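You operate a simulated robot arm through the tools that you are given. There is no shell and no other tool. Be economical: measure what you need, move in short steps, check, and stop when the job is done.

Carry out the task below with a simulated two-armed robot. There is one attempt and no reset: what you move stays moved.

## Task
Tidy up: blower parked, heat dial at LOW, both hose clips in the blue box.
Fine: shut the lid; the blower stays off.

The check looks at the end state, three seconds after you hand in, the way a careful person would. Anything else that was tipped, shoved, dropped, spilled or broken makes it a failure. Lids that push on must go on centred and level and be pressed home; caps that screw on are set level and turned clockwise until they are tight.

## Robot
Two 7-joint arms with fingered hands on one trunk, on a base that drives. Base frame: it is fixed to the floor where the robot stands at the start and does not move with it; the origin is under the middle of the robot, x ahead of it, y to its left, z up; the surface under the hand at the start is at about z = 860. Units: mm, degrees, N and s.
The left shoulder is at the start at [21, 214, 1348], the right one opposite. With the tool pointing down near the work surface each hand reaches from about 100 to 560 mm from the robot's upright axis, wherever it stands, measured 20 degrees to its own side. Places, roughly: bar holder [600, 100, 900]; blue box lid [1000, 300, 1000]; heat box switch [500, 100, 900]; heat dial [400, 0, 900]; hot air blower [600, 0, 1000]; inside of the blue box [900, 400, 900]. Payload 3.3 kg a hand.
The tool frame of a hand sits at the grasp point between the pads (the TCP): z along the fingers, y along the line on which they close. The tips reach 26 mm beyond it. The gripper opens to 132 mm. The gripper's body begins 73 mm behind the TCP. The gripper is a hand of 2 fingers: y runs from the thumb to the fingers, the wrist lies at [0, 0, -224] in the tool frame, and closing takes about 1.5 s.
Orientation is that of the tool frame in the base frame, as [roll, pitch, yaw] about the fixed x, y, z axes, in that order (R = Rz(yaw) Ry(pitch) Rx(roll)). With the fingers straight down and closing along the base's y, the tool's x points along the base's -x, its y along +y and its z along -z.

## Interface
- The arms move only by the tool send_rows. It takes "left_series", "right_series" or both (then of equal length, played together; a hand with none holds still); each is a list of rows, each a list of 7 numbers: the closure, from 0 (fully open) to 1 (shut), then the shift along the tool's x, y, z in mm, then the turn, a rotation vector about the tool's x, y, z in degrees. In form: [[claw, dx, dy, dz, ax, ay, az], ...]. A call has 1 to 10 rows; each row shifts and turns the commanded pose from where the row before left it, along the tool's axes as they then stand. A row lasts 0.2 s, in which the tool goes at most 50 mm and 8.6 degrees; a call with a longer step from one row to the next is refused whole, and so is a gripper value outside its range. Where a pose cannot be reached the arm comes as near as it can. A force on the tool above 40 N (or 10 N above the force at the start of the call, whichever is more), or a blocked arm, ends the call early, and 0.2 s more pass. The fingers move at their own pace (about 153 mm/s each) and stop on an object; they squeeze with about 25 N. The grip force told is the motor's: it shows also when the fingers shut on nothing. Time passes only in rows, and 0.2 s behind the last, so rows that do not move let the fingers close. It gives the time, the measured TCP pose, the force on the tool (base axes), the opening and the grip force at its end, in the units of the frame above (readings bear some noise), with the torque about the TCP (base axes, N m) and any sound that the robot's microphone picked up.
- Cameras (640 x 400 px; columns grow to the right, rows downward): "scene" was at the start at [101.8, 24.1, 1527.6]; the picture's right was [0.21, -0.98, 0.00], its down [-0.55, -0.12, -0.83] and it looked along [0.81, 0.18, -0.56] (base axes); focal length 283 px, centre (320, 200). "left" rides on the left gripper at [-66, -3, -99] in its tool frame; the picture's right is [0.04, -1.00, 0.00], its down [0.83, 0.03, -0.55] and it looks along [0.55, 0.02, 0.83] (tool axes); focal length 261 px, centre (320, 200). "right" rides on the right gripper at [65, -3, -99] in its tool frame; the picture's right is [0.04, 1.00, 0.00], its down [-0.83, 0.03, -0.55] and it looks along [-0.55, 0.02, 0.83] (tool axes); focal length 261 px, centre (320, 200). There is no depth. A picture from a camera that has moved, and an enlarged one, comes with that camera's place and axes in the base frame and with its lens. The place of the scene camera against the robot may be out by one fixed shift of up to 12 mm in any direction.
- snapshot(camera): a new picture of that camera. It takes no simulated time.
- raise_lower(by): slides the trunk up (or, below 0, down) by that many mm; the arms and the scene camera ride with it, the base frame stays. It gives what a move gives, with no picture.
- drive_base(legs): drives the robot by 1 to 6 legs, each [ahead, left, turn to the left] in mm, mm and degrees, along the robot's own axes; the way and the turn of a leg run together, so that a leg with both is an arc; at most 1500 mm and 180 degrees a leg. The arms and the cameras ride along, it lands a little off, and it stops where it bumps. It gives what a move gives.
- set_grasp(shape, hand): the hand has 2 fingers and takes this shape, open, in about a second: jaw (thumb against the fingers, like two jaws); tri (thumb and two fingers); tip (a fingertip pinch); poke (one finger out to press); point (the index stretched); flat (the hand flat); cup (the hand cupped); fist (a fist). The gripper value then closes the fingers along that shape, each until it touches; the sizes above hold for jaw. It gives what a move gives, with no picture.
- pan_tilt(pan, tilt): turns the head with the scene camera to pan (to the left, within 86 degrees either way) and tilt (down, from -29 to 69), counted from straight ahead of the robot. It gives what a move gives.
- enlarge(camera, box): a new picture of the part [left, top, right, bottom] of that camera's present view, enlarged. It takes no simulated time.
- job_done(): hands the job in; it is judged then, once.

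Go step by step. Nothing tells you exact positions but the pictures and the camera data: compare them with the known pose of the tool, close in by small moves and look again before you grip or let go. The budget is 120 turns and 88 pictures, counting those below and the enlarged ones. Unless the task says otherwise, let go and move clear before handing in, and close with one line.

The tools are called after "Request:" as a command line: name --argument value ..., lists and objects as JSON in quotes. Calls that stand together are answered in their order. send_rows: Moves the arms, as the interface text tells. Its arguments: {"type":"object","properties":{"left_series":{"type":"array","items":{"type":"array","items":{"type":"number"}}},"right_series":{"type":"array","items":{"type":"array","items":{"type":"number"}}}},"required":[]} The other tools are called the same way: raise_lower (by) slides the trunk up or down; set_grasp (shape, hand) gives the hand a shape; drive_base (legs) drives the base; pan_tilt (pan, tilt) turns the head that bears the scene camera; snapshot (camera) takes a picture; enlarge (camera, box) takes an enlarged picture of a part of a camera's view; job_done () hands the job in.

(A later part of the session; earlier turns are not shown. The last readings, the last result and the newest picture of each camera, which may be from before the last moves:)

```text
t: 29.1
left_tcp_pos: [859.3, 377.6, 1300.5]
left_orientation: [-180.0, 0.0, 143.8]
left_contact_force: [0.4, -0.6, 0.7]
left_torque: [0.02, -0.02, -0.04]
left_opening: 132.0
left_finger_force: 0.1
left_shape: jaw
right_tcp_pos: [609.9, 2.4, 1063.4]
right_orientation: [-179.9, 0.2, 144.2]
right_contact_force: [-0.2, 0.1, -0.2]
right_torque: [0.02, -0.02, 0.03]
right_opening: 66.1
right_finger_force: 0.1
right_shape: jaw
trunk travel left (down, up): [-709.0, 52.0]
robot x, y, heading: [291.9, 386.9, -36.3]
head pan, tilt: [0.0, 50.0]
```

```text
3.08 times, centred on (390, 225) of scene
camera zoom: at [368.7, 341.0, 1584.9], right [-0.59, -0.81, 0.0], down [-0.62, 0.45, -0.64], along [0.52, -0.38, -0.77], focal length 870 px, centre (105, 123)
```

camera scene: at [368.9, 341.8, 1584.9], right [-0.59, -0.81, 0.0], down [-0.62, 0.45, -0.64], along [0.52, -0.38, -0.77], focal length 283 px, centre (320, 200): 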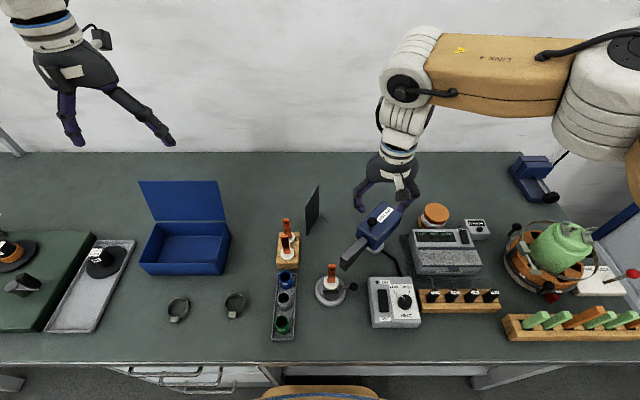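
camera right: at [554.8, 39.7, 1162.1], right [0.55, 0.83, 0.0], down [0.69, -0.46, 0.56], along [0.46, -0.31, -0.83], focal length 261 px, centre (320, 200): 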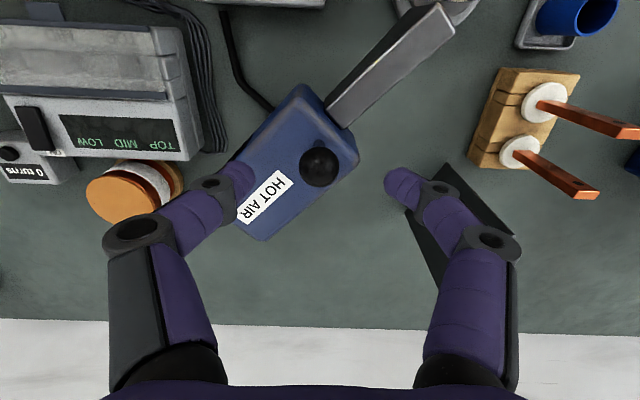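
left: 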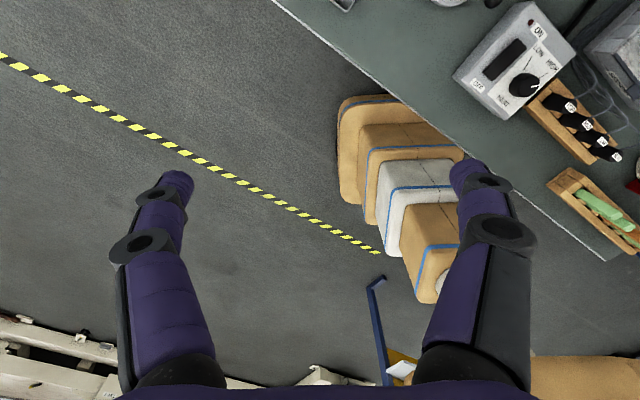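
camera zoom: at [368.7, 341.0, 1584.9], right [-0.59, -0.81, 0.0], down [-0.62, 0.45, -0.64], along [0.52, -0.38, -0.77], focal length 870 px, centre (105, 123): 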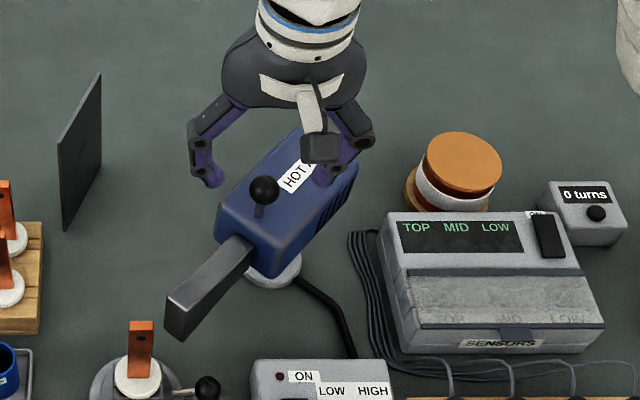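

Ball lies centred between the fingers. Narrow, descend and grip.

Request:
send_rows --right_series '[[0.66, -3, 0, 0, 0, 0, 0], [0.66, 0, 0, 8, 0, 0, 0], [0.66, 0, 0, 8, 0, 0, 0], [0.66, 0, 0, 8, 0, 0, 0], [0.66, 0, 0, 0, 0, 0, 0]]'

Request:
snapshot --camera "right"

Request:
enlarge --camera "scene" --box '[320, 160, 460, 290]'

```text
t: 30.3
left_tcp_pos: [860.6, 376.9, 1301.8]
left_orientation: [-179.9, 0.0, 143.8]
left_contact_force: [-0.4, 0.9, -0.2]
left_torque: [0.01, -0.01, 0.0]
left_opening: 132.0
left_finger_force: 0.0
left_shape: jaw
right_tcp_pos: [611.4, -0.2, 1041.0]
right_orientation: [-179.9, 0.1, 144.2]
right_contact_force: [0.5, -0.7, -0.2]
right_torque: [-0.02, 0.0, -0.02]
right_opening: 45.3
right_finger_force: 0.0
right_shape: jaw
trunk travel left (down, up): [-709.0, 52.0]
robot x, y, heading: [290.3, 390.0, -36.1]
head pan, tilt: [0.0, 50.0]
```

```text
50 pictures are left
camera right: at [556.8, 36.3, 1138.0], right [0.55, 0.83, 0.0], down [0.69, -0.46, 0.56], along [0.46, -0.31, -0.83], focal length 261 px, centre (320, 200)
```

right: 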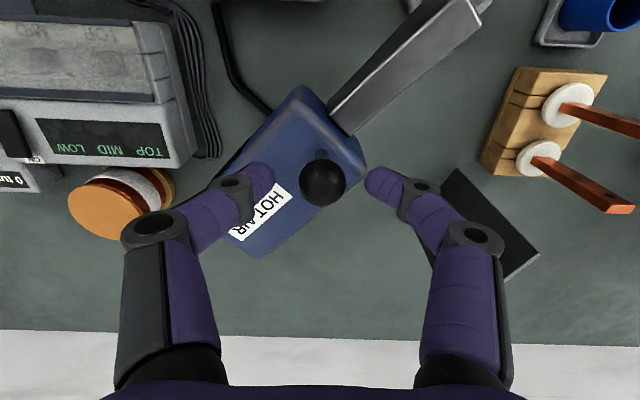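

```text
3.08 times, centred on (390, 225) of scene
camera zoom: at [368.8, 340.6, 1584.9], right [-0.59, -0.81, 0.0], down [-0.62, 0.45, -0.64], along [0.52, -0.38, -0.77], focal length 870 px, centre (105, 123)
```

zoom: 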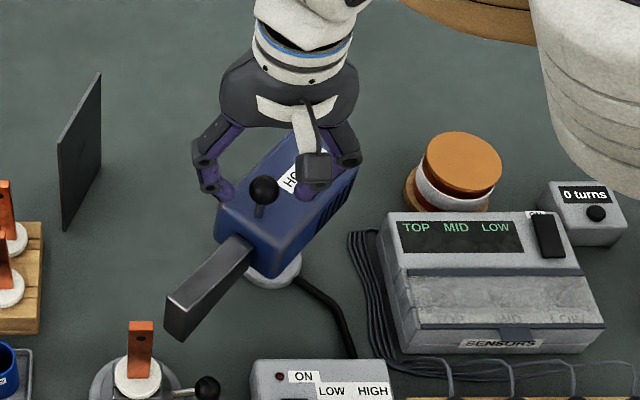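

Request:
send_rows --right_series '[[0.66, 0, 0, 6, 0, 0, 0], [0.8, 0, 0, 0, 0, 0, 0], [1, 0, 0, 0, 0, 0, 0], [1, 0, 0, 0, 0, 0, 0], [1, 0, 0, 0, 0, 0, 0]]'

Request:
snapshot --camera "right"

```text
t: 31.5
left_tcp_pos: [859.6, 376.1, 1300.8]
left_orientation: [180.0, -0.1, 143.8]
left_contact_force: [-0.2, 0.3, 0.0]
left_torque: [-0.02, -0.01, 0.05]
left_opening: 131.9
left_finger_force: 0.1
left_shape: jaw
right_tcp_pos: [613.2, -1.9, 1032.1]
right_orientation: [-179.8, -0.1, 144.2]
right_contact_force: [0.2, -0.3, -12.8]
right_torque: [0.01, -0.02, 0.01]
right_opening: 12.0
right_finger_force: 24.9
right_shape: jaw
trunk travel left (down, up): [-709.0, 52.0]
robot x, y, heading: [292.5, 390.9, -36.1]
head pan, tilt: [0.0, 50.0]
```

```text
48 pictures are left
camera right: at [557.4, 35.6, 1130.9], right [0.55, 0.83, 0.0], down [0.7, -0.46, 0.55], along [0.46, -0.31, -0.83], focal length 261 px, centre (320, 200)
```

right: 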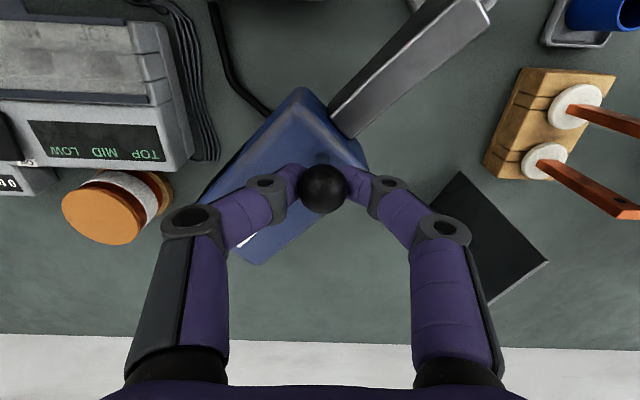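

Gripped under the ball. Swing it clockwise about the pivot (≈[617, −41]), hand turning with it, 30° first.

Request:
send_rows --right_series '[[1, 0, 0, 2, 0, 0, 0], [1, -4.05, 3.14, 0, 0, 0, 7.5], [1, -4.05, 3.14, 0, 0, 0, 7.5], [1, -4.05, 3.14, 0, 0, 0, 7.5], [1, -4.05, 3.14, 0, 0, 0, 7.5], [1, 0, 0, 0, 0, 0, 0]]'

Request:
enlarge --camera "scene" --box '[260, 160, 460, 310]'

```text
t: 32.9
left_tcp_pos: [860.6, 375.4, 1299.6]
left_orientation: [-180.0, -0.1, 143.8]
left_contact_force: [-0.4, 0.0, 0.2]
left_torque: [-0.03, 0.01, -0.03]
left_opening: 131.9
left_finger_force: 0.0
left_shape: jaw
right_tcp_pos: [628.2, -1.3, 1032.6]
right_orientation: [-179.8, 0.3, 114.1]
right_contact_force: [4.8, -4.4, -14.7]
right_torque: [-0.03, -0.04, 0.2]
right_opening: 10.9
right_finger_force: 25.1
right_shape: jaw
right hand out of reach, approached as far as the arm can: row 5
trunk travel left (down, up): [-709.0, 52.0]
robot x, y, heading: [291.3, 388.0, -36.2]
head pan, tilt: [0.0, 50.0]
```

```text
2.67 times, centred on (360, 235) of scene
camera zoom: at [370.9, 339.1, 1584.6], right [-0.59, -0.81, 0.0], down [-0.62, 0.45, -0.64], along [0.52, -0.38, -0.77], focal length 754 px, centre (213, 107)
```

zoom: 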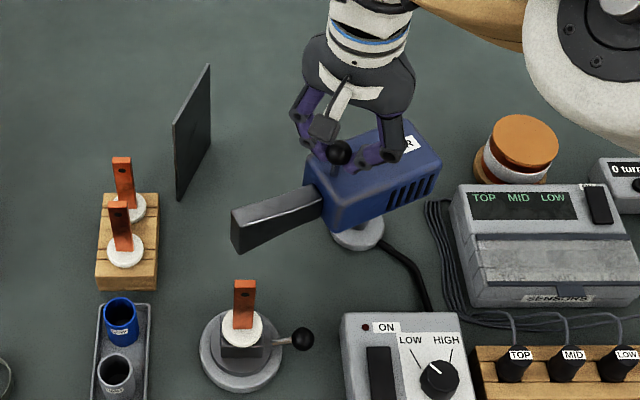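

It swings easily, but the arm is at its reach limit. I'll release, rise, shift the robot left ~100 mm, and continue.

Request:
send_rows --right_series '[[0.6, 0, 0, 0, 0, 0, 0], [0.6, 0, 0, 0, 0, 0, 0], [0.6, 0, 0, 0, 0, 0, 0], [0.6, 5, 0, -30, 0, 0, 0], [0.6, 5, 0, -40, 0, 0, 0], [0.6, 5, 0, -40, 0, 0, 0]]'

Request:
drive_base --legs '[[0, 100, 0]]'

Request:
snapshot --camera "right"

Request:
snapshot --camera "scene"

```text
t: 34.3
left_tcp_pos: [858.4, 376.4, 1301.2]
left_orientation: [-180.0, 0.0, 143.8]
left_contact_force: [0.0, -0.2, 0.1]
left_torque: [0.03, 0.01, 0.0]
left_opening: 132.1
left_finger_force: 0.2
left_shape: jaw
right_tcp_pos: [620.4, 15.4, 1142.3]
right_orientation: [-180.0, 0.2, 114.2]
right_contact_force: [0.2, -0.2, -0.4]
right_torque: [0.01, 0.02, 0.0]
right_opening: 52.4
right_finger_force: 0.1
right_shape: jaw
trunk travel left (down, up): [-709.0, 52.0]
robot x, y, heading: [298.5, 383.4, -36.3]
head pan, tilt: [0.0, 50.0]
```

```text
t: 35.4
left_tcp_pos: [889.9, 438.1, 1302.1]
left_orientation: [179.9, 0.1, 141.7]
left_contact_force: [-0.5, 1.1, -0.5]
left_torque: [-0.11, -0.08, 0.01]
left_opening: 131.9
left_finger_force: 0.0
left_shape: jaw
right_tcp_pos: [639.6, 85.1, 1143.1]
right_orientation: [-179.9, 0.3, 112.1]
right_contact_force: [-0.2, -0.6, 0.0]
right_torque: [0.01, 0.07, 0.0]
right_opening: 52.8
right_finger_force: 0.1
right_shape: jaw
trunk travel left (down, up): [-709.0, 52.0]
robot x, y, heading: [327.7, 468.2, -38.1]
head pan, tilt: [0.0, 50.0]
```

```text
46 pictures are left
camera right: at [611.7, 146.2, 1240.3], right [0.91, 0.41, 0.0], down [0.34, -0.76, 0.56], along [0.23, -0.51, -0.83], focal length 261 px, centre (320, 200)
```

right: 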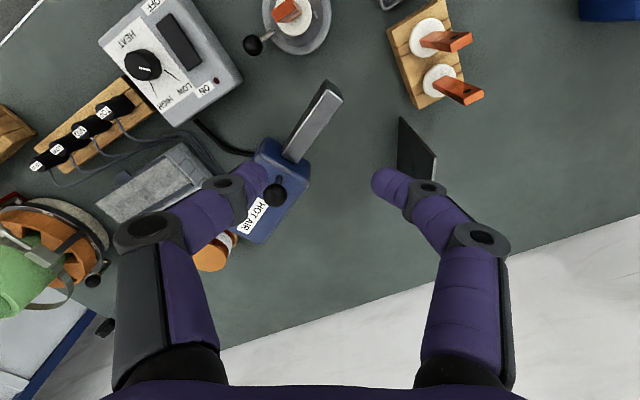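

```text
45 pictures are left
camera scene: at [398.1, 421.3, 1585.1], right [-0.62, -0.79, 0.0], down [-0.6, 0.47, -0.64], along [0.51, -0.4, -0.77], focal length 283 px, centre (320, 200)
```

scene: 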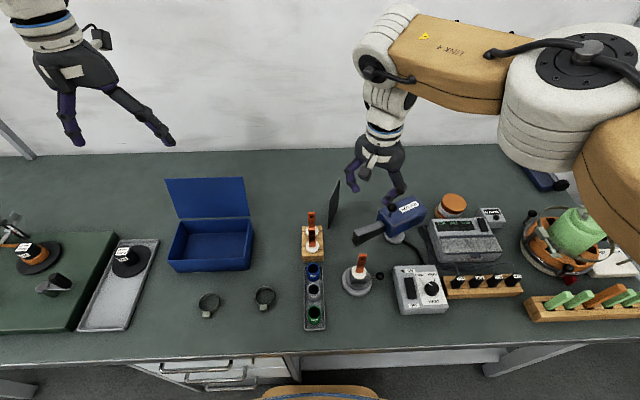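

Robot drifted back a little; knob is at about [629, 0]. I'll ease forward ~20 mm and square up.

Request:
drive_base --legs '[[20, 0, 2]]'

```text
t: 36.2
left_tcp_pos: [887.3, 427.1, 1301.8]
left_orientation: [180.0, 0.0, 141.7]
left_contact_force: [0.9, 0.4, 0.0]
left_torque: [-0.02, 0.0, -0.01]
left_opening: 131.5
left_finger_force: 0.0
left_shape: jaw
right_tcp_pos: [636.2, 73.4, 1141.4]
right_orientation: [-179.9, 0.3, 112.0]
right_contact_force: [-0.2, 0.3, -0.2]
right_torque: [-0.05, 0.06, 0.02]
right_opening: 52.6
right_finger_force: 0.0
right_shape: jaw
trunk travel left (down, up): [-709.0, 52.0]
robot x, y, heading: [317.9, 456.4, -38.4]
head pan, tilt: [0.0, 50.0]
```

The base seems to be rubbing on the bench front, so I'll back off 15 mm and instead tilt the hand forward to gain reach.

Request:
drive_base --legs '[[-15, 0, 0], [0, 0, 2]]'

Request:
send_rows --right_series '[[0.5, 0, 0, 0, 0, 0, -8], [0.5, 0, 0, 0, 0, 0, -8], [0.5, 0, 0, 0, -4.3, -6.1, 0], [0.5, 0, 0, 0, -4.3, -6.1, 0], [0.5, 0, 0, 0, 0, 0, 0]]'

Request:
snapshot --camera "right"

Request:
snapshot --camera "scene"

```text
t: 37.4
left_tcp_pos: [878.4, 454.5, 1299.6]
left_orientation: [-179.9, -0.2, 143.6]
left_contact_force: [0.4, -0.1, -0.1]
left_torque: [0.0, 0.0, 0.01]
left_opening: 132.0
left_finger_force: 0.1
left_shape: jaw
right_tcp_pos: [638.8, 91.0, 1140.1]
right_orientation: [-179.9, 0.2, 114.0]
right_contact_force: [-0.2, -0.3, 0.4]
right_torque: [0.01, 0.01, 0.0]
right_opening: 52.5
right_finger_force: 0.0
right_shape: jaw
trunk travel left (down, up): [-709.0, 52.0]
robot x, y, heading: [311.0, 466.6, -36.4]
head pan, tilt: [0.0, 50.0]
```

```text
t: 38.6
left_tcp_pos: [877.1, 454.9, 1300.2]
left_orientation: [-180.0, 0.1, 143.6]
left_contact_force: [0.3, -0.1, 0.7]
left_torque: [0.0, 0.01, 0.0]
left_opening: 131.9
left_finger_force: 0.0
left_shape: jaw
right_tcp_pos: [638.7, 92.0, 1140.4]
right_orientation: [171.5, 12.4, 129.2]
right_contact_force: [-0.4, -0.1, -0.5]
right_torque: [0.01, -0.01, 0.01]
right_opening: 65.6
right_finger_force: 0.0
right_shape: jaw
trunk travel left (down, up): [-709.0, 52.0]
robot x, y, heading: [311.4, 468.6, -36.2]
head pan, tilt: [0.0, 50.0]
```

```text
44 pictures are left
camera right: at [570.8, 148.3, 1221.9], right [0.72, 0.68, 0.14], down [0.4, -0.57, 0.72], along [0.57, -0.46, -0.68], focal length 261 px, centre (320, 200)
```

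right: 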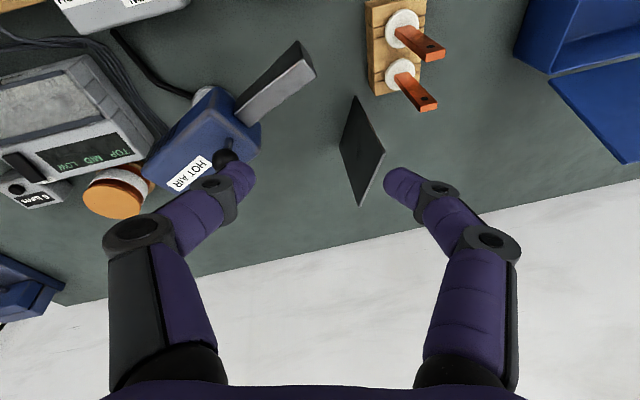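

```text
43 pictures are left
camera scene: at [387.0, 420.2, 1584.8], right [-0.59, -0.81, 0.0], down [-0.62, 0.45, -0.64], along [0.52, -0.38, -0.77], focal length 283 px, centre (320, 200)
```

scene: 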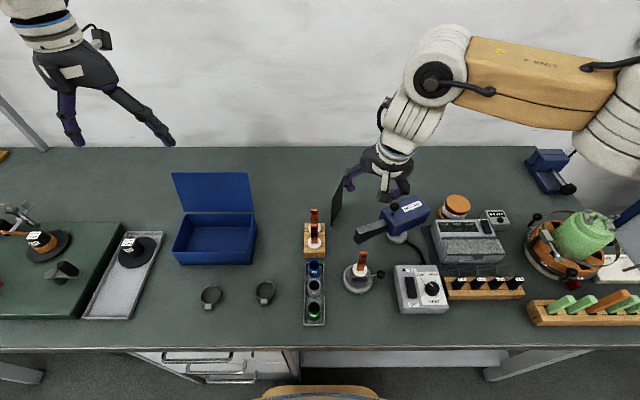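

Move to a pre-grasp point 45 mm back from the ball.

Request:
send_rows --right_series '[[0.6, -9.6, -21, 8, 0, 0, 0], [0.6, -9.6, -21, 10, 0, 0, 0], [0.6, -9.6, -21, 18, 0, 0, 0], [0.6, -9.6, -21, 25, 0, 0, 0], [0.6, 0, 0, 0, 0, 0, 0]]'

Request:
snapshot --camera "right"

```text
t: 39.8
left_tcp_pos: [875.7, 454.3, 1300.9]
left_orientation: [180.0, 0.0, 143.8]
left_contact_force: [0.3, -0.5, 0.3]
left_torque: [-0.02, 0.03, -0.02]
left_opening: 132.0
left_finger_force: 0.1
left_shape: jaw
right_tcp_pos: [614.6, 6.5, 1079.7]
right_orientation: [171.3, 12.4, 129.0]
right_contact_force: [0.9, 0.0, 0.1]
right_torque: [-0.03, -0.02, 0.0]
right_opening: 52.9
right_finger_force: 0.0
right_shape: jaw
trunk travel left (down, up): [-709.0, 52.0]
robot x, y, heading: [311.5, 466.9, -36.5]
head pan, tilt: [0.0, 50.0]
```

```text
42 pictures are left
camera right: at [547.5, 61.0, 1159.8], right [0.72, 0.68, 0.14], down [0.4, -0.57, 0.72], along [0.57, -0.46, -0.68], focal length 261 px, centre (320, 200)
```

right: 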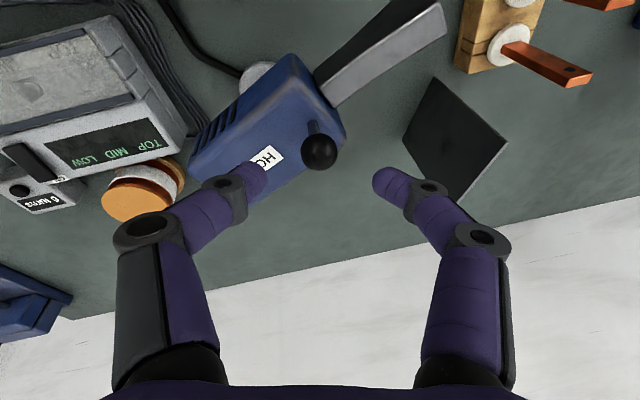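

Well lined up. Advance 45 mm and close.

Request:
send_rows --right_series '[[0.64, 0, 0, 15, 0, 0, 0], [0.64, 0, 0, 15, 0, 0, 0], [0.64, -1, 0, 15, 0, 0, 0], [0.8, 0, 0, 0, 0, 0, 0], [1, 0, 0, 0, 0, 0, 0], [1, 0, 0, 0, 0, 0, 0], [1, 0, 0, 0, 0, 0, 0]]'

Request:
snapshot --camera "right"

```text
t: 41.4
left_tcp_pos: [877.5, 453.4, 1300.3]
left_orientation: [180.0, 0.0, 143.8]
left_contact_force: [-0.1, 0.3, -1.1]
left_torque: [0.01, -0.02, 0.0]
left_opening: 131.9
left_finger_force: 0.0
left_shape: jaw
right_tcp_pos: [627.0, 0.9, 1034.1]
right_orientation: [171.5, 12.2, 129.2]
right_contact_force: [0.2, 1.0, -10.7]
right_torque: [0.0, 0.03, 0.03]
right_opening: 13.6
right_finger_force: 24.9
right_shape: jaw
trunk travel left (down, up): [-709.0, 52.0]
robot x, y, heading: [315.5, 467.7, -36.4]
head pan, tilt: [0.0, 50.0]
```

```text
41 pictures are left
camera right: at [559.3, 55.5, 1114.5], right [0.72, 0.68, 0.14], down [0.4, -0.57, 0.72], along [0.56, -0.46, -0.68], focal length 261 px, centre (320, 200)
```

right: 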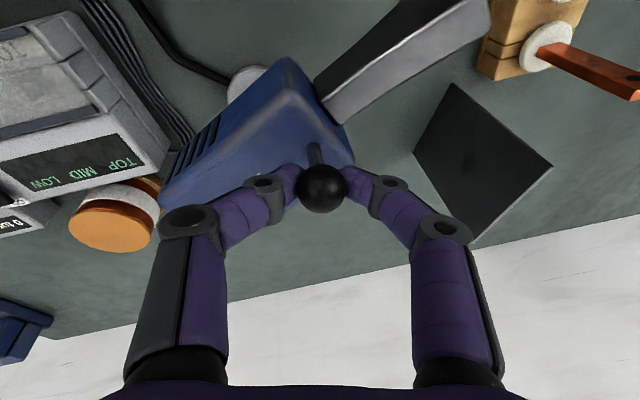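

Swing on clockwise 30° as one rigid turn about the pivot.

Request:
send_rows --right_series '[[1, -4.6, 2.9, 1.5, 1.61, -1.09, 7.25], [1, -4.6, 2.9, 1.5, 1.61, -1.09, 7.25], [1, -4.6, 2.9, 1.5, 1.61, -1.09, 7.25], [1, -4.6, 2.9, 1.5, 1.61, -1.09, 7.25], [1, 0, 0, 0, 0, 0, 0]]'

Request:
enlarge --camera "scene" --box '[300, 150, 460, 300]'

Request:
snapshot --camera "right"

```text
t: 42.6
left_tcp_pos: [878.3, 454.4, 1299.4]
left_orientation: [-180.0, -0.2, 143.7]
left_contact_force: [-0.4, 0.6, 0.0]
left_torque: [0.03, 0.0, 0.02]
left_opening: 131.9
left_finger_force: 0.0
left_shape: jaw
right_tcp_pos: [647.9, -9.2, 1033.7]
right_orientation: [171.4, 12.2, 99.1]
right_contact_force: [5.3, 9.1, -19.8]
right_torque: [0.18, -0.04, 0.02]
right_opening: 12.6
right_finger_force: 24.6
right_shape: jaw
trunk travel left (down, up): [-709.0, 52.0]
robot x, y, heading: [313.5, 467.9, -36.4]
head pan, tilt: [0.0, 50.0]
```

```text
2.67 times, centred on (380, 225) of scene
camera zoom: at [388.4, 419.5, 1584.7], right [-0.59, -0.81, 0.0], down [-0.62, 0.45, -0.64], along [0.52, -0.38, -0.77], focal length 754 px, centre (160, 133)
```

zoom: 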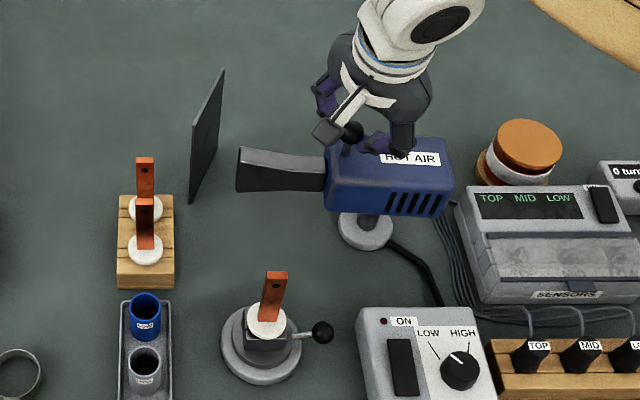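

```text
39 pictures are left
camera right: at [616.6, 71.7, 1115.2], right [0.96, 0.23, 0.14], down [0.06, -0.7, 0.72], along [0.26, -0.68, -0.68], focal length 261 px, centre (320, 200)
```

right: 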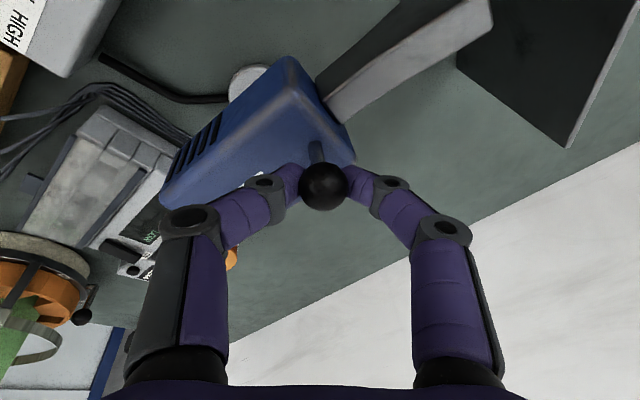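

Nozzle now points at ~48°; panel centre is at ~29°. Swing 19° more.

Request:
send_rows --right_series '[[1, -4.6, 2.9, 1.5, 1.61, -1.09, 7.25], [1, -4.6, 2.9, 1.5, 1.61, -1.09, 7.25], [1, -2.5, 1.6, 0.8, 0.86, -0.58, 3.9], [1, 0, 0, 0, 0, 0, 0]]'

Request:
enlarge --camera "scene" --box '[300, 150, 460, 300]'

Request:
snapshot --camera "right"

```text
t: 43.6
left_tcp_pos: [879.6, 455.0, 1297.9]
left_orientation: [180.0, -0.1, 143.7]
left_contact_force: [-0.1, -0.1, -0.4]
left_torque: [0.05, 0.02, -0.01]
left_opening: 131.9
left_finger_force: 0.0
left_shape: jaw
right_tcp_pos: [655.6, -19.6, 1033.7]
right_orientation: [171.5, 12.3, 80.1]
right_contact_force: [10.3, 9.5, -16.7]
right_torque: [0.19, -0.12, 0.11]
right_opening: 11.4
right_finger_force: 24.9
right_shape: jaw
trunk travel left (down, up): [-709.0, 52.0]
robot x, y, heading: [311.4, 465.9, -36.1]
head pan, tilt: [0.0, 50.0]
```

```text
2.67 times, centred on (380, 225) of scene
camera zoom: at [389.4, 420.1, 1584.7], right [-0.59, -0.81, 0.0], down [-0.62, 0.45, -0.64], along [0.52, -0.38, -0.77], focal length 754 px, centre (160, 133)
```

zoom: 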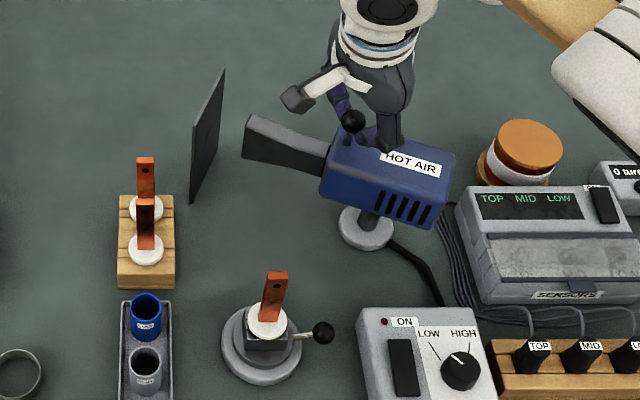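

```text
37 pictures are left
camera right: at [653.5, 66.9, 1114.8], right [0.99, -0.1, 0.13], down [-0.17, -0.68, 0.72], along [0.02, -0.73, -0.68], focal length 261 px, centre (320, 200)
```

right: 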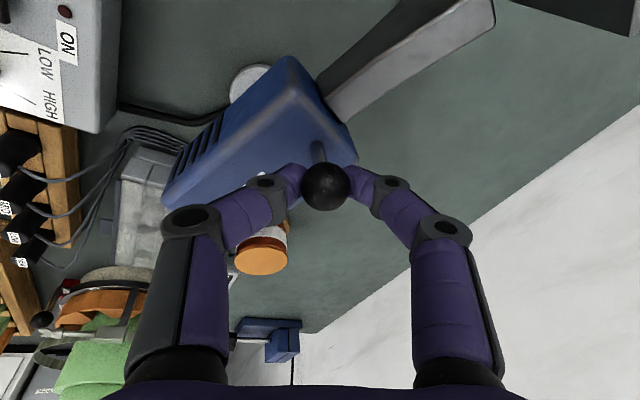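

Nearly facing the panel; about 4–5° more by my estimate. Apply, then release, back off and inspect.

Request:
send_rows --right_series '[[1, -2.6, 1.7, 0.8, 0.96, -0.65, 4.4], [1, 0, 0, 0, 0, 0, 0], [0.6, 0, 0, 0, 0, 0, 0], [0.6, 0, 0, 0, 0, 0, 0], [0.6, 0, 0, 0, 0, 0, 0], [0.6, 0, 0, -30, 0, 0, 0], [0.6, 0, 0, -40, 0, 0, 0], [0.6, 0, 0, -40, 0, 0, 0]]'

Request:
enlarge --camera "scene" --box '[300, 150, 460, 300]'

Request:
snapshot --camera "right"

```text
t: 45.4
left_tcp_pos: [877.3, 456.4, 1300.2]
left_orientation: [-179.9, 0.1, 143.8]
left_contact_force: [-0.3, 0.8, 0.1]
left_torque: [0.01, -0.01, 0.0]
left_opening: 131.9
left_finger_force: 0.0
left_shape: jaw
right_tcp_pos: [645.5, 6.1, 1144.2]
right_orientation: [171.4, 12.1, 75.4]
right_contact_force: [-0.6, -0.6, 0.6]
right_torque: [0.03, 0.0, 0.01]
right_opening: 52.7
right_finger_force: 0.0
right_shape: jaw
trunk travel left (down, up): [-709.0, 52.0]
robot x, y, heading: [311.5, 465.3, -36.3]
head pan, tilt: [0.0, 50.0]
```

```text
2.67 times, centred on (380, 225) of scene
camera zoom: at [386.7, 423.1, 1584.9], right [-0.59, -0.81, 0.0], down [-0.62, 0.45, -0.64], along [0.52, -0.38, -0.77], focal length 754 px, centre (160, 133)
```

zoom: 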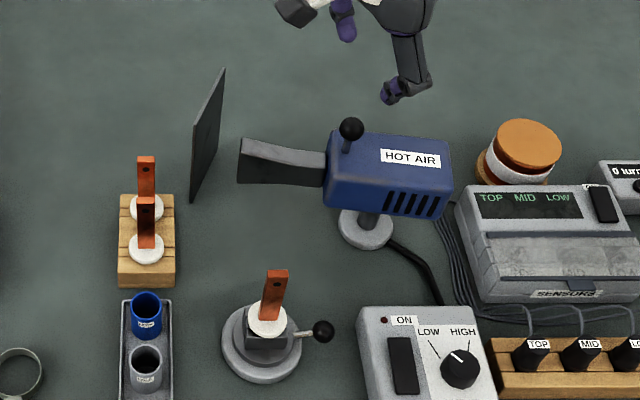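

```text
35 pictures are left
camera right: at [649.8, 92.4, 1224.7], right [0.97, -0.18, 0.14], down [-0.22, -0.66, 0.71], along [-0.03, -0.73, -0.69], focal length 261 px, centre (320, 200)
```

right: 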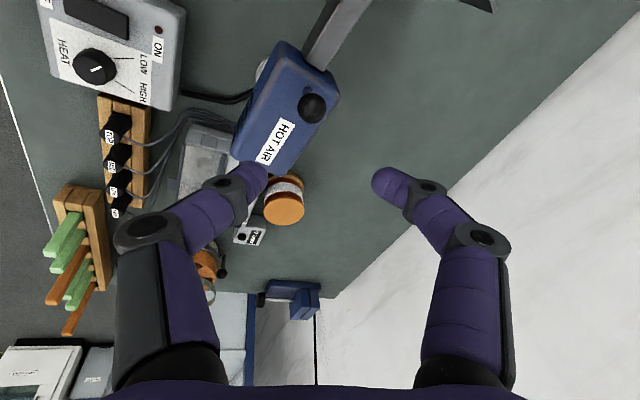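

After release the blower swung back to about 43° (either sprung off a stop or nudged by my tilted retreat). I'll re-approach and regrip to find out.

Request:
send_rows --right_series '[[0.5, 0, 0, 0, -1.61, 1.09, -7.25], [0.5, 0, 0, 0, -1.61, 1.09, -7.25], [0.5, 4.6, -6, 25, 0, 0, 0], [0.5, 4.6, -6, 25, 0, 0, 0], [0.5, 0, 0, 0, 0, 0, 0]]'

Request:
snapshot --camera "right"

```text
t: 46.6
left_tcp_pos: [876.8, 455.1, 1300.6]
left_orientation: [180.0, 0.0, 143.7]
left_contact_force: [0.6, -1.4, 0.0]
left_torque: [-0.06, -0.01, -0.03]
left_opening: 131.8
left_finger_force: 0.0
left_shape: jaw
right_tcp_pos: [640.7, -1.0, 1089.4]
right_orientation: [171.4, 12.3, 90.5]
right_contact_force: [0.7, 0.2, 0.2]
right_torque: [-0.02, -0.01, 0.02]
right_opening: 65.5
right_finger_force: 0.0
right_shape: jaw
trunk travel left (down, up): [-709.0, 52.0]
robot x, y, heading: [312.6, 466.4, -36.2]
head pan, tilt: [0.0, 50.0]
```

```text
34 pictures are left
camera right: at [622.1, 84.6, 1170.3], right [0.99, 0.08, 0.14], down [-0.04, -0.7, 0.72], along [0.15, -0.71, -0.68], focal length 261 px, centre (320, 200)
```

right: 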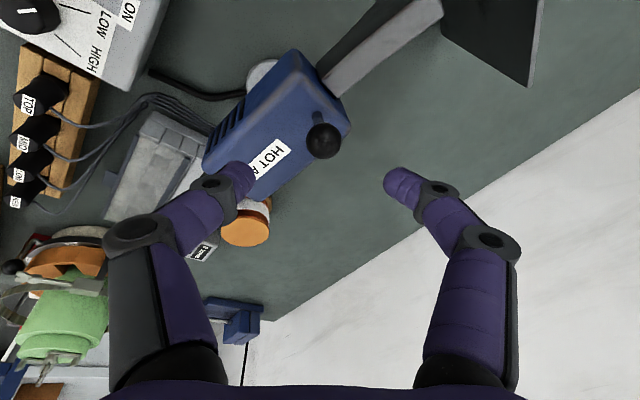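

Request:
send_rows --right_series '[[0.64, 2, 1, 18, 0, 0, 0], [0.64, 0, 0, 18, 0, 0, 0], [0.64, 0, 0, 18, 0, 0, 0], [0.8, 0, 0, 2, 0, 0, 0], [1, 0, 0, 0, 0, 0, 0], [1, 0, 0, 0, 0, 0, 0], [1, 0, 0, 0, 0, 0, 0]]'

Request:
send_rows --right_series '[[1, -2.7, 1.7, 0.9, 0.97, -0.65, 4.35], [1, -2.7, 1.7, 0.9, 0.97, -0.65, 4.35], [1, 0, 0, 0, 0, 0, 0]]'

Request:
send_rows --right_series '[[1, -2.7, 1.7, 0.9, 0.97, -0.65, 4.35], [1, -2.7, 1.7, 0.9, 0.97, -0.65, 4.35], [1, 0, 0, 0, 0, 0, 0]]'

Request:
enlarge --camera "scene" --box '[300, 150, 460, 300]'

```text
t: 48.2
left_tcp_pos: [877.2, 454.0, 1300.5]
left_orientation: [-179.9, -0.1, 143.7]
left_contact_force: [-1.1, 0.4, 0.1]
left_torque: [0.03, 0.02, 0.01]
left_opening: 132.0
left_finger_force: 0.1
left_shape: jaw
right_tcp_pos: [650.3, -10.4, 1032.6]
right_orientation: [171.5, 12.3, 90.6]
right_contact_force: [0.8, 0.0, -10.0]
right_torque: [0.02, 0.0, 0.02]
right_opening: 14.4
right_finger_force: 25.1
right_shape: jaw
trunk travel left (down, up): [-709.0, 52.0]
robot x, y, heading: [312.9, 465.0, -36.2]
head pan, tilt: [0.0, 50.0]
```

```text
t: 49.0
left_tcp_pos: [878.3, 454.3, 1300.2]
left_orientation: [180.0, -0.1, 143.7]
left_contact_force: [-0.7, 0.2, -1.1]
left_torque: [0.0, 0.01, -0.04]
left_opening: 131.9
left_finger_force: 0.1
left_shape: jaw
right_tcp_pos: [655.5, -14.9, 1032.8]
right_orientation: [171.6, 12.2, 81.6]
right_contact_force: [3.4, 3.7, -12.8]
right_torque: [0.1, 0.0, 0.09]
right_opening: 13.1
right_finger_force: 25.0
right_shape: jaw
trunk travel left (down, up): [-709.0, 52.0]
robot x, y, heading: [315.4, 469.0, -36.2]
head pan, tilt: [0.0, 50.0]
```

```text
t: 49.8
left_tcp_pos: [877.7, 455.4, 1300.3]
left_orientation: [-180.0, 0.0, 143.7]
left_contact_force: [1.1, -0.2, 0.6]
left_torque: [0.01, -0.03, 0.0]
left_opening: 131.9
left_finger_force: 0.0
left_shape: jaw
right_tcp_pos: [658.4, -18.6, 1033.1]
right_orientation: [171.6, 12.3, 72.6]
right_contact_force: [5.1, 13.1, -14.6]
right_torque: [0.24, -0.01, 0.14]
right_opening: 12.3
right_finger_force: 24.7
right_shape: jaw
trunk travel left (down, up): [-709.0, 52.0]
robot x, y, heading: [313.0, 467.3, -36.3]
head pan, tilt: [0.0, 50.0]
```

```text
2.67 times, centred on (380, 225) of scene
camera zoom: at [388.0, 421.0, 1584.8], right [-0.59, -0.81, 0.0], down [-0.62, 0.45, -0.64], along [0.52, -0.38, -0.77], focal length 754 px, centre (160, 133)
```

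zoom: 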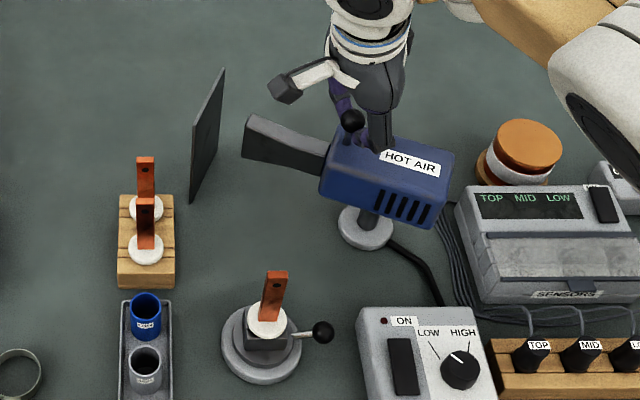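

There's a stop at about 33° (resistance climbs there). I'll relax the push slightly so there is no rebound, open the fingers, and look before retreating.

Request:
send_rows --right_series '[[1, 0.9, -0.6, -0.3, -0.32, 0.22, -1.45], [1, 0.9, -0.6, -0.3, -0.32, 0.22, -1.45], [1, 0, 0, 0, 0, 0, 0]]'

Request:
enlarge --camera "scene" --box '[300, 150, 460, 300]'

```text
t: 50.6
left_tcp_pos: [878.4, 455.2, 1299.6]
left_orientation: [180.0, 0.0, 143.7]
left_contact_force: [0.0, -0.4, -0.7]
left_torque: [-0.03, -0.01, 0.0]
left_opening: 132.1
left_finger_force: 0.0
left_shape: jaw
right_tcp_pos: [657.3, -18.7, 1034.4]
right_orientation: [171.5, 12.2, 75.6]
right_contact_force: [7.1, 9.3, -15.2]
right_torque: [0.18, -0.04, 0.03]
right_opening: 12.4
right_finger_force: 25.1
right_shape: jaw
trunk travel left (down, up): [-709.0, 52.0]
robot x, y, heading: [312.1, 466.6, -36.2]
head pan, tilt: [0.0, 50.0]
```

```text
2.67 times, centred on (380, 225) of scene
camera zoom: at [388.8, 419.9, 1584.7], right [-0.59, -0.81, 0.0], down [-0.62, 0.45, -0.64], along [0.52, -0.38, -0.77], focal length 754 px, centre (160, 133)
```

zoom: 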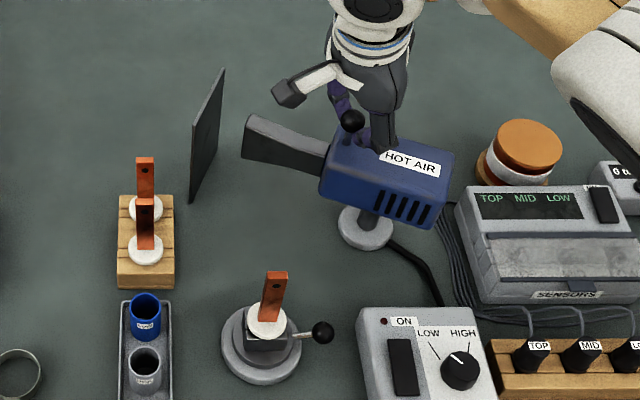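

Request:
send_rows --right_series '[[1, 2.2, 0.8, -0.3, -0.32, 0.22, -1.45], [1, 0.9, -0.6, -0.3, -0.32, 0.22, -1.45], [1, 0, 0, 0, 0, 0, 0]]'

```text
t: 51.4
left_tcp_pos: [878.3, 453.1, 1299.7]
left_orientation: [-179.9, -0.1, 143.7]
left_contact_force: [0.6, 0.0, -0.4]
left_torque: [-0.03, 0.01, -0.02]
left_opening: 131.9
left_finger_force: 0.1
left_shape: jaw
right_tcp_pos: [657.1, -17.6, 1033.7]
right_orientation: [171.4, 12.4, 78.6]
right_contact_force: [4.8, -1.0, -10.3]
right_torque: [0.04, -0.02, -0.07]
right_opening: 12.5
right_finger_force: 25.0
right_shape: jaw
trunk travel left (down, up): [-709.0, 52.0]
robot x, y, heading: [310.3, 466.7, -36.5]
head pan, tilt: [0.0, 50.0]
```

Force is near neutral now. Open the fingers without moving and look.

Request:
send_rows --right_series '[[0.85, 0, 0, 0, 0, 0, 0], [0.75, 0, 0, 0, 0, 0, 0], [0.65, 0, 0, 0, 0, 0, 0], [0.6, 0, 0, 0, 0, 0, 0]]'

Request:
enlarge --camera "scene" --box '[300, 150, 460, 300]'

```text
t: 52.4
left_tcp_pos: [876.2, 454.1, 1300.1]
left_orientation: [-180.0, 0.0, 143.7]
left_contact_force: [0.5, 0.0, -0.4]
left_torque: [0.0, 0.02, 0.03]
left_opening: 131.8
left_finger_force: 0.2
left_shape: jaw
right_tcp_pos: [655.7, -15.3, 1033.6]
right_orientation: [171.4, 12.2, 78.5]
right_contact_force: [0.1, 0.5, -0.5]
right_torque: [0.0, 0.0, -0.02]
right_opening: 52.4
right_finger_force: 0.1
right_shape: jaw
trunk travel left (down, up): [-709.0, 52.0]
robot x, y, heading: [312.3, 467.7, -36.1]
head pan, tilt: [0.0, 50.0]
```

```text
2.67 times, centred on (380, 225) of scene
camera zoom: at [386.1, 420.1, 1584.9], right [-0.59, -0.81, 0.0], down [-0.62, 0.45, -0.64], along [0.52, -0.38, -0.77], focal length 754 px, centre (160, 133)
```

zoom: 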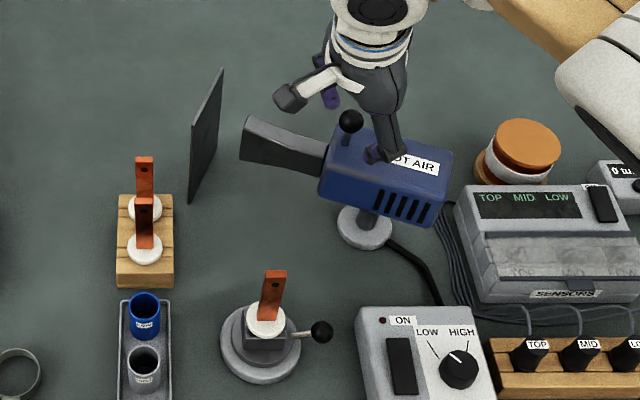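

It stays put at the end stop (~33°, facing the panel). Now lift straight up, clear of the ball.

Request:
send_rows --right_series '[[0.5, 0, 0, 0, 0, 0, 0], [0.5, -2.1, 1.4, -9.7, 0, 0, 0], [0.5, -2.1, 1.4, -9.7, 0, 0, 0], [0.5, -4.3, 2.9, -19, 0, 0, 0], [0.5, -6, 4.3, -29, 0, 0, 0], [0.5, -8.6, 5.8, -38, 0, 0, 0]]'

Request:
enlarge --camera "scene" --box '[300, 150, 460, 300]'

```text
t: 53.8
left_tcp_pos: [876.2, 454.8, 1300.8]
left_orientation: [180.0, 0.1, 143.7]
left_contact_force: [0.6, 0.0, -0.3]
left_torque: [-0.01, -0.02, 0.0]
left_opening: 131.7
left_finger_force: 0.1
left_shape: jaw
right_tcp_pos: [656.7, -16.1, 1141.8]
right_orientation: [171.5, 12.5, 78.4]
right_contact_force: [0.8, 0.0, -0.3]
right_torque: [-0.03, -0.04, 0.02]
right_opening: 65.7
right_finger_force: 0.1
right_shape: jaw
trunk travel left (down, up): [-709.0, 52.0]
robot x, y, heading: [312.9, 465.6, -36.3]
head pan, tilt: [0.0, 50.0]
```

```text
2.67 times, centred on (380, 225) of scene
camera zoom: at [386.2, 420.3, 1584.9], right [-0.59, -0.81, 0.0], down [-0.62, 0.45, -0.64], along [0.52, -0.38, -0.77], focal length 754 px, centre (160, 133)
```

zoom: 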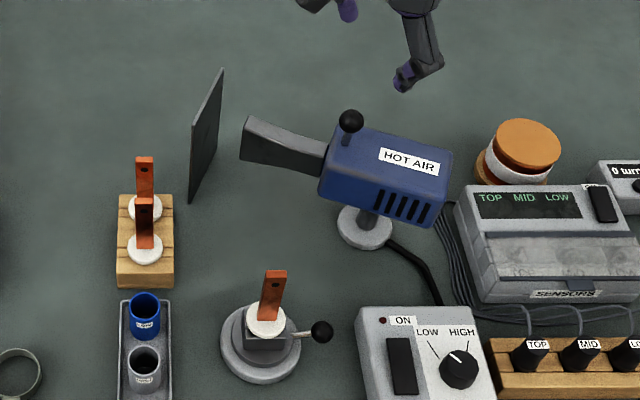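

Blower is parked. Next the clips with the left arm: raise the right hand, lower the trunk back, and shift the robot left ~120 mm.

Request:
send_rows --right_series '[[0.5, -8.6, 5.8, -38, 0, 0, 0], [0.5, -8.6, 5.8, -38, 0, 0, 0], [0.5, -8.6, 5.8, -38, 0, 0, 0]]'

Request:
drive_base --legs '[[0, 120, 0]]'

Request:
raise_lower --by -80

Request:
pan_tilt --pan 15 --tilt 50

Request:
snapshot --camera "scene"

Request:
snapshot --camera "left"

```text
t: 54.6
left_tcp_pos: [877.0, 454.6, 1300.3]
left_orientation: [179.8, -0.1, 143.6]
left_contact_force: [0.0, -0.5, 0.3]
left_torque: [0.02, 0.04, 0.0]
left_opening: 131.7
left_finger_force: 0.0
left_shape: jaw
right_tcp_pos: [655.1, -18.5, 1261.1]
right_orientation: [171.4, 12.3, 78.6]
right_contact_force: [0.5, 0.4, -0.1]
right_torque: [0.0, -0.02, 0.0]
right_opening: 65.3
right_finger_force: 0.0
right_shape: jaw
trunk travel left (down, up): [-709.0, 52.0]
robot x, y, heading: [314.5, 467.3, -36.1]
head pan, tilt: [0.0, 50.0]
```

```text
t: 55.8
left_tcp_pos: [948.1, 550.9, 1300.9]
left_orientation: [-179.9, 0.0, 143.6]
left_contact_force: [-1.1, -0.4, 0.3]
left_torque: [0.01, 0.01, 0.02]
left_opening: 131.9
left_finger_force: 0.1
left_shape: jaw
right_tcp_pos: [727.8, 79.5, 1261.5]
right_orientation: [171.5, 12.3, 78.5]
right_contact_force: [-1.0, -0.1, 0.7]
right_torque: [-0.02, 0.02, 0.01]
right_opening: 65.6
right_finger_force: 0.0
right_shape: jaw
trunk travel left (down, up): [-709.0, 52.0]
robot x, y, heading: [382.0, 566.6, -36.5]
head pan, tilt: [0.0, 50.0]
```

```text
t: 57.0
left_tcp_pos: [947.3, 550.8, 1221.0]
left_orientation: [179.9, 0.1, 143.8]
left_contact_force: [-0.4, -0.6, 0.0]
left_torque: [0.03, -0.01, 0.0]
left_opening: 131.8
left_finger_force: 0.1
left_shape: jaw
right_tcp_pos: [727.7, 79.0, 1180.4]
right_orientation: [171.3, 12.3, 78.5]
right_contact_force: [-0.2, 0.1, 0.4]
right_torque: [-0.03, -0.01, 0.02]
right_opening: 65.8
right_finger_force: 0.0
right_shape: jaw
trunk travel left (down, up): [-629.0, 132.0]
robot x, y, heading: [382.7, 560.9, -36.3]
head pan, tilt: [0.0, 50.0]
```

```text
t: 57.7
left_tcp_pos: [947.1, 551.7, 1220.9]
left_orientation: [-179.9, 0.0, 143.7]
left_contact_force: [0.6, 0.4, 0.2]
left_torque: [0.02, -0.02, 0.02]
left_opening: 132.1
left_finger_force: 0.1
left_shape: jaw
right_tcp_pos: [727.4, 79.1, 1180.9]
right_orientation: [171.5, 12.2, 78.4]
right_contact_force: [0.2, 0.6, 0.1]
right_torque: [0.01, 0.0, -0.02]
right_opening: 65.5
right_finger_force: 0.0
right_shape: jaw
trunk travel left (down, up): [-629.0, 132.0]
robot x, y, heading: [381.6, 563.8, -36.6]
head pan, tilt: [15.0, 50.0]
```

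```text
29 pictures are left
camera scene: at [467.5, 533.3, 1504.8], right [-0.36, -0.93, 0.0], down [-0.71, 0.28, -0.64], along [0.6, -0.23, -0.77], focal length 283 px, centre (320, 200)
```

scene: 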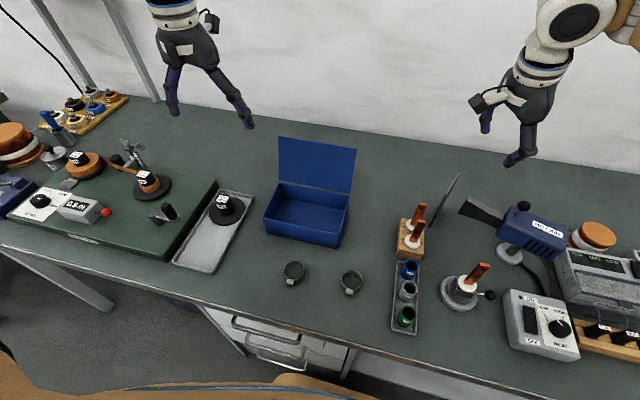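

```text
28 pictures are left
camera left: at [998.6, 510.3, 1319.2], right [-0.62, -0.78, 0.0], down [-0.65, 0.52, 0.55], along [-0.43, 0.35, -0.83], focal length 261 px, centre (320, 200)
```

left: 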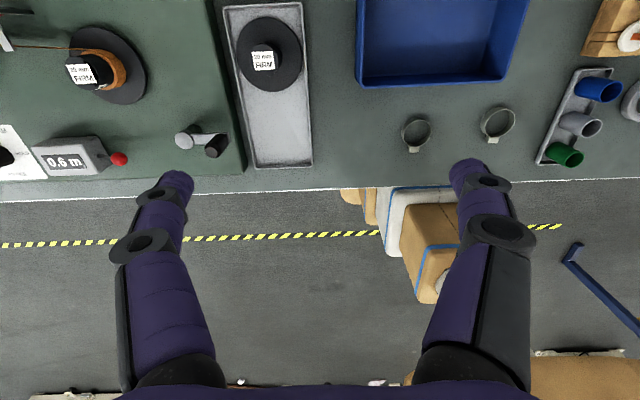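

Request:
enlarge --camera "scene" --box '[270, 240, 380, 310]'

Request:
enlarge --camera "left" --box '[390, 80, 530, 180]'

```text
5.71 times, centred on (325, 275) of scene
camera zoom: at [467.5, 533.3, 1504.8], right [-0.36, -0.93, 0.0], down [-0.71, 0.28, -0.64], along [0.6, -0.23, -0.77], focal length 1616 px, centre (291, -229)
```

zoom: 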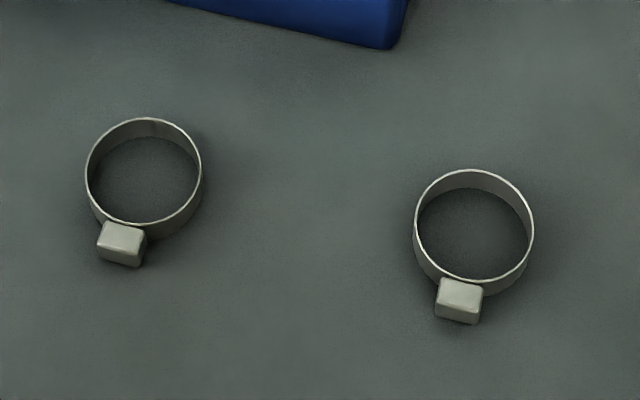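

```text
4.00 times, centred on (460, 130) of left
camera zoom: at [998.6, 510.3, 1319.2], right [-0.62, -0.78, 0.0], down [-0.65, 0.52, 0.55], along [-0.43, 0.35, -0.83], focal length 1043 px, centre (-240, 480)
```

zoom: 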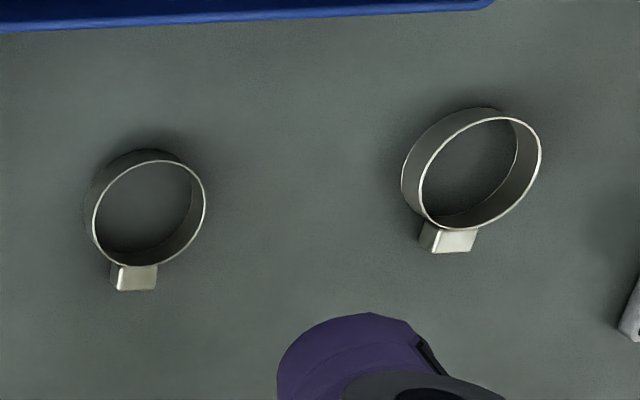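

Both clips are flat rings ~50 mm wide with the lug toward the robot. Clip A is at ~[773, 477], B at ~[700, 358]. Move the left hand above A.

Request:
send_rows --left_series '[[0.3, 16, -27, 20, 0, 0, 0], [0.35, 16, -27, 30, 0, 0, 0], [0.4, 16, -27, 35, 0, 0, 0], [0.4, 16, -27, 35, 0, 0, 0], [0.4, 16, -27, 35, 0, 0, 0], [0.4, 16, -27, 35, 0, 0, 0], [0.4, 0, 0, 40, 0, 0, 0], [0.4, 0, 0, 30, 0, 0, 0], [0.4, 0, 0, 0, 0, 0, 0]]'

Request:
snapshot --camera "left"

```text
t: 59.7
left_tcp_pos: [773.7, 477.2, 959.3]
left_orientation: [-179.9, 0.0, 143.8]
left_contact_force: [-0.9, 0.1, 1.0]
left_torque: [0.01, 0.01, 0.04]
left_opening: 79.8
left_finger_force: 0.0
left_shape: jaw
right_tcp_pos: [728.2, 79.7, 1181.8]
right_orientation: [171.4, 12.3, 78.5]
right_contact_force: [0.4, -0.2, -0.1]
right_torque: [-0.02, -0.03, -0.02]
right_opening: 65.5
right_finger_force: 0.0
right_shape: jaw
trunk travel left (down, up): [-629.0, 132.0]
robot x, y, heading: [386.4, 561.7, -36.5]
head pan, tilt: [15.0, 50.0]
```

```text
25 pictures are left
camera left: at [824.2, 436.2, 1058.1], right [-0.62, -0.78, 0.0], down [-0.65, 0.52, 0.55], along [-0.43, 0.35, -0.83], focal length 261 px, centre (320, 200)
```

left: 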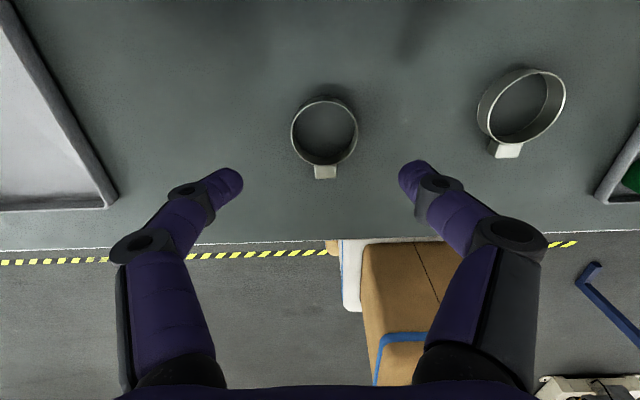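

Request:
send_rows --left_series '[[0.45, -2, -2.2, 30, 0, 0, 0], [0.45, 0, 0, 25, 0, 0, 0], [0.45, 0, 0, 8, 0, 0, 0], [0.45, 0, 0, 6, 0, 0, 0], [0.7, 0, 0, 0, 0, 0, 0], [0.9, 0, 0, 0, 0, 0, 0], [0.9, 0, 0, 0, 0, 0, 0]]'

Request:
snapshot --camera "left"

```text
t: 61.3
left_tcp_pos: [772.3, 475.2, 891.0]
left_orientation: [180.0, 0.0, 143.6]
left_contact_force: [0.6, -0.5, -0.1]
left_torque: [0.0, 0.01, -0.01]
left_opening: 39.5
left_finger_force: 24.9
left_shape: jaw
right_tcp_pos: [727.5, 78.7, 1180.0]
right_orientation: [171.5, 12.3, 78.6]
right_contact_force: [0.7, -0.7, 0.5]
right_torque: [-0.02, 0.02, -0.05]
right_opening: 65.5
right_finger_force: 0.1
right_shape: jaw
trunk travel left (down, up): [-629.0, 132.0]
robot x, y, heading: [380.8, 562.9, -36.3]
head pan, tilt: [15.0, 50.0]
```

```text
24 pictures are left
camera left: at [824.6, 433.9, 990.1], right [-0.62, -0.78, 0.0], down [-0.65, 0.52, 0.55], along [-0.43, 0.35, -0.83], focal length 261 px, centre (320, 200)
```

left: 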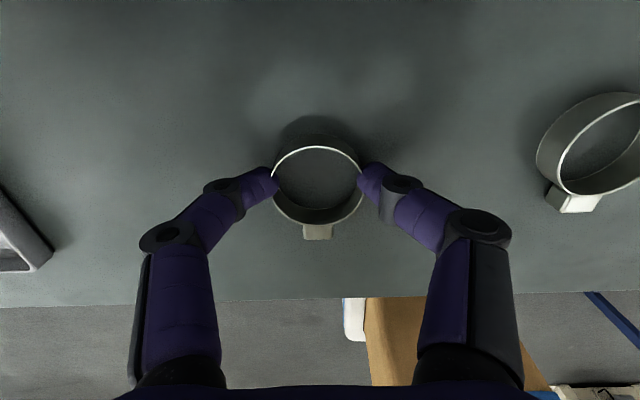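

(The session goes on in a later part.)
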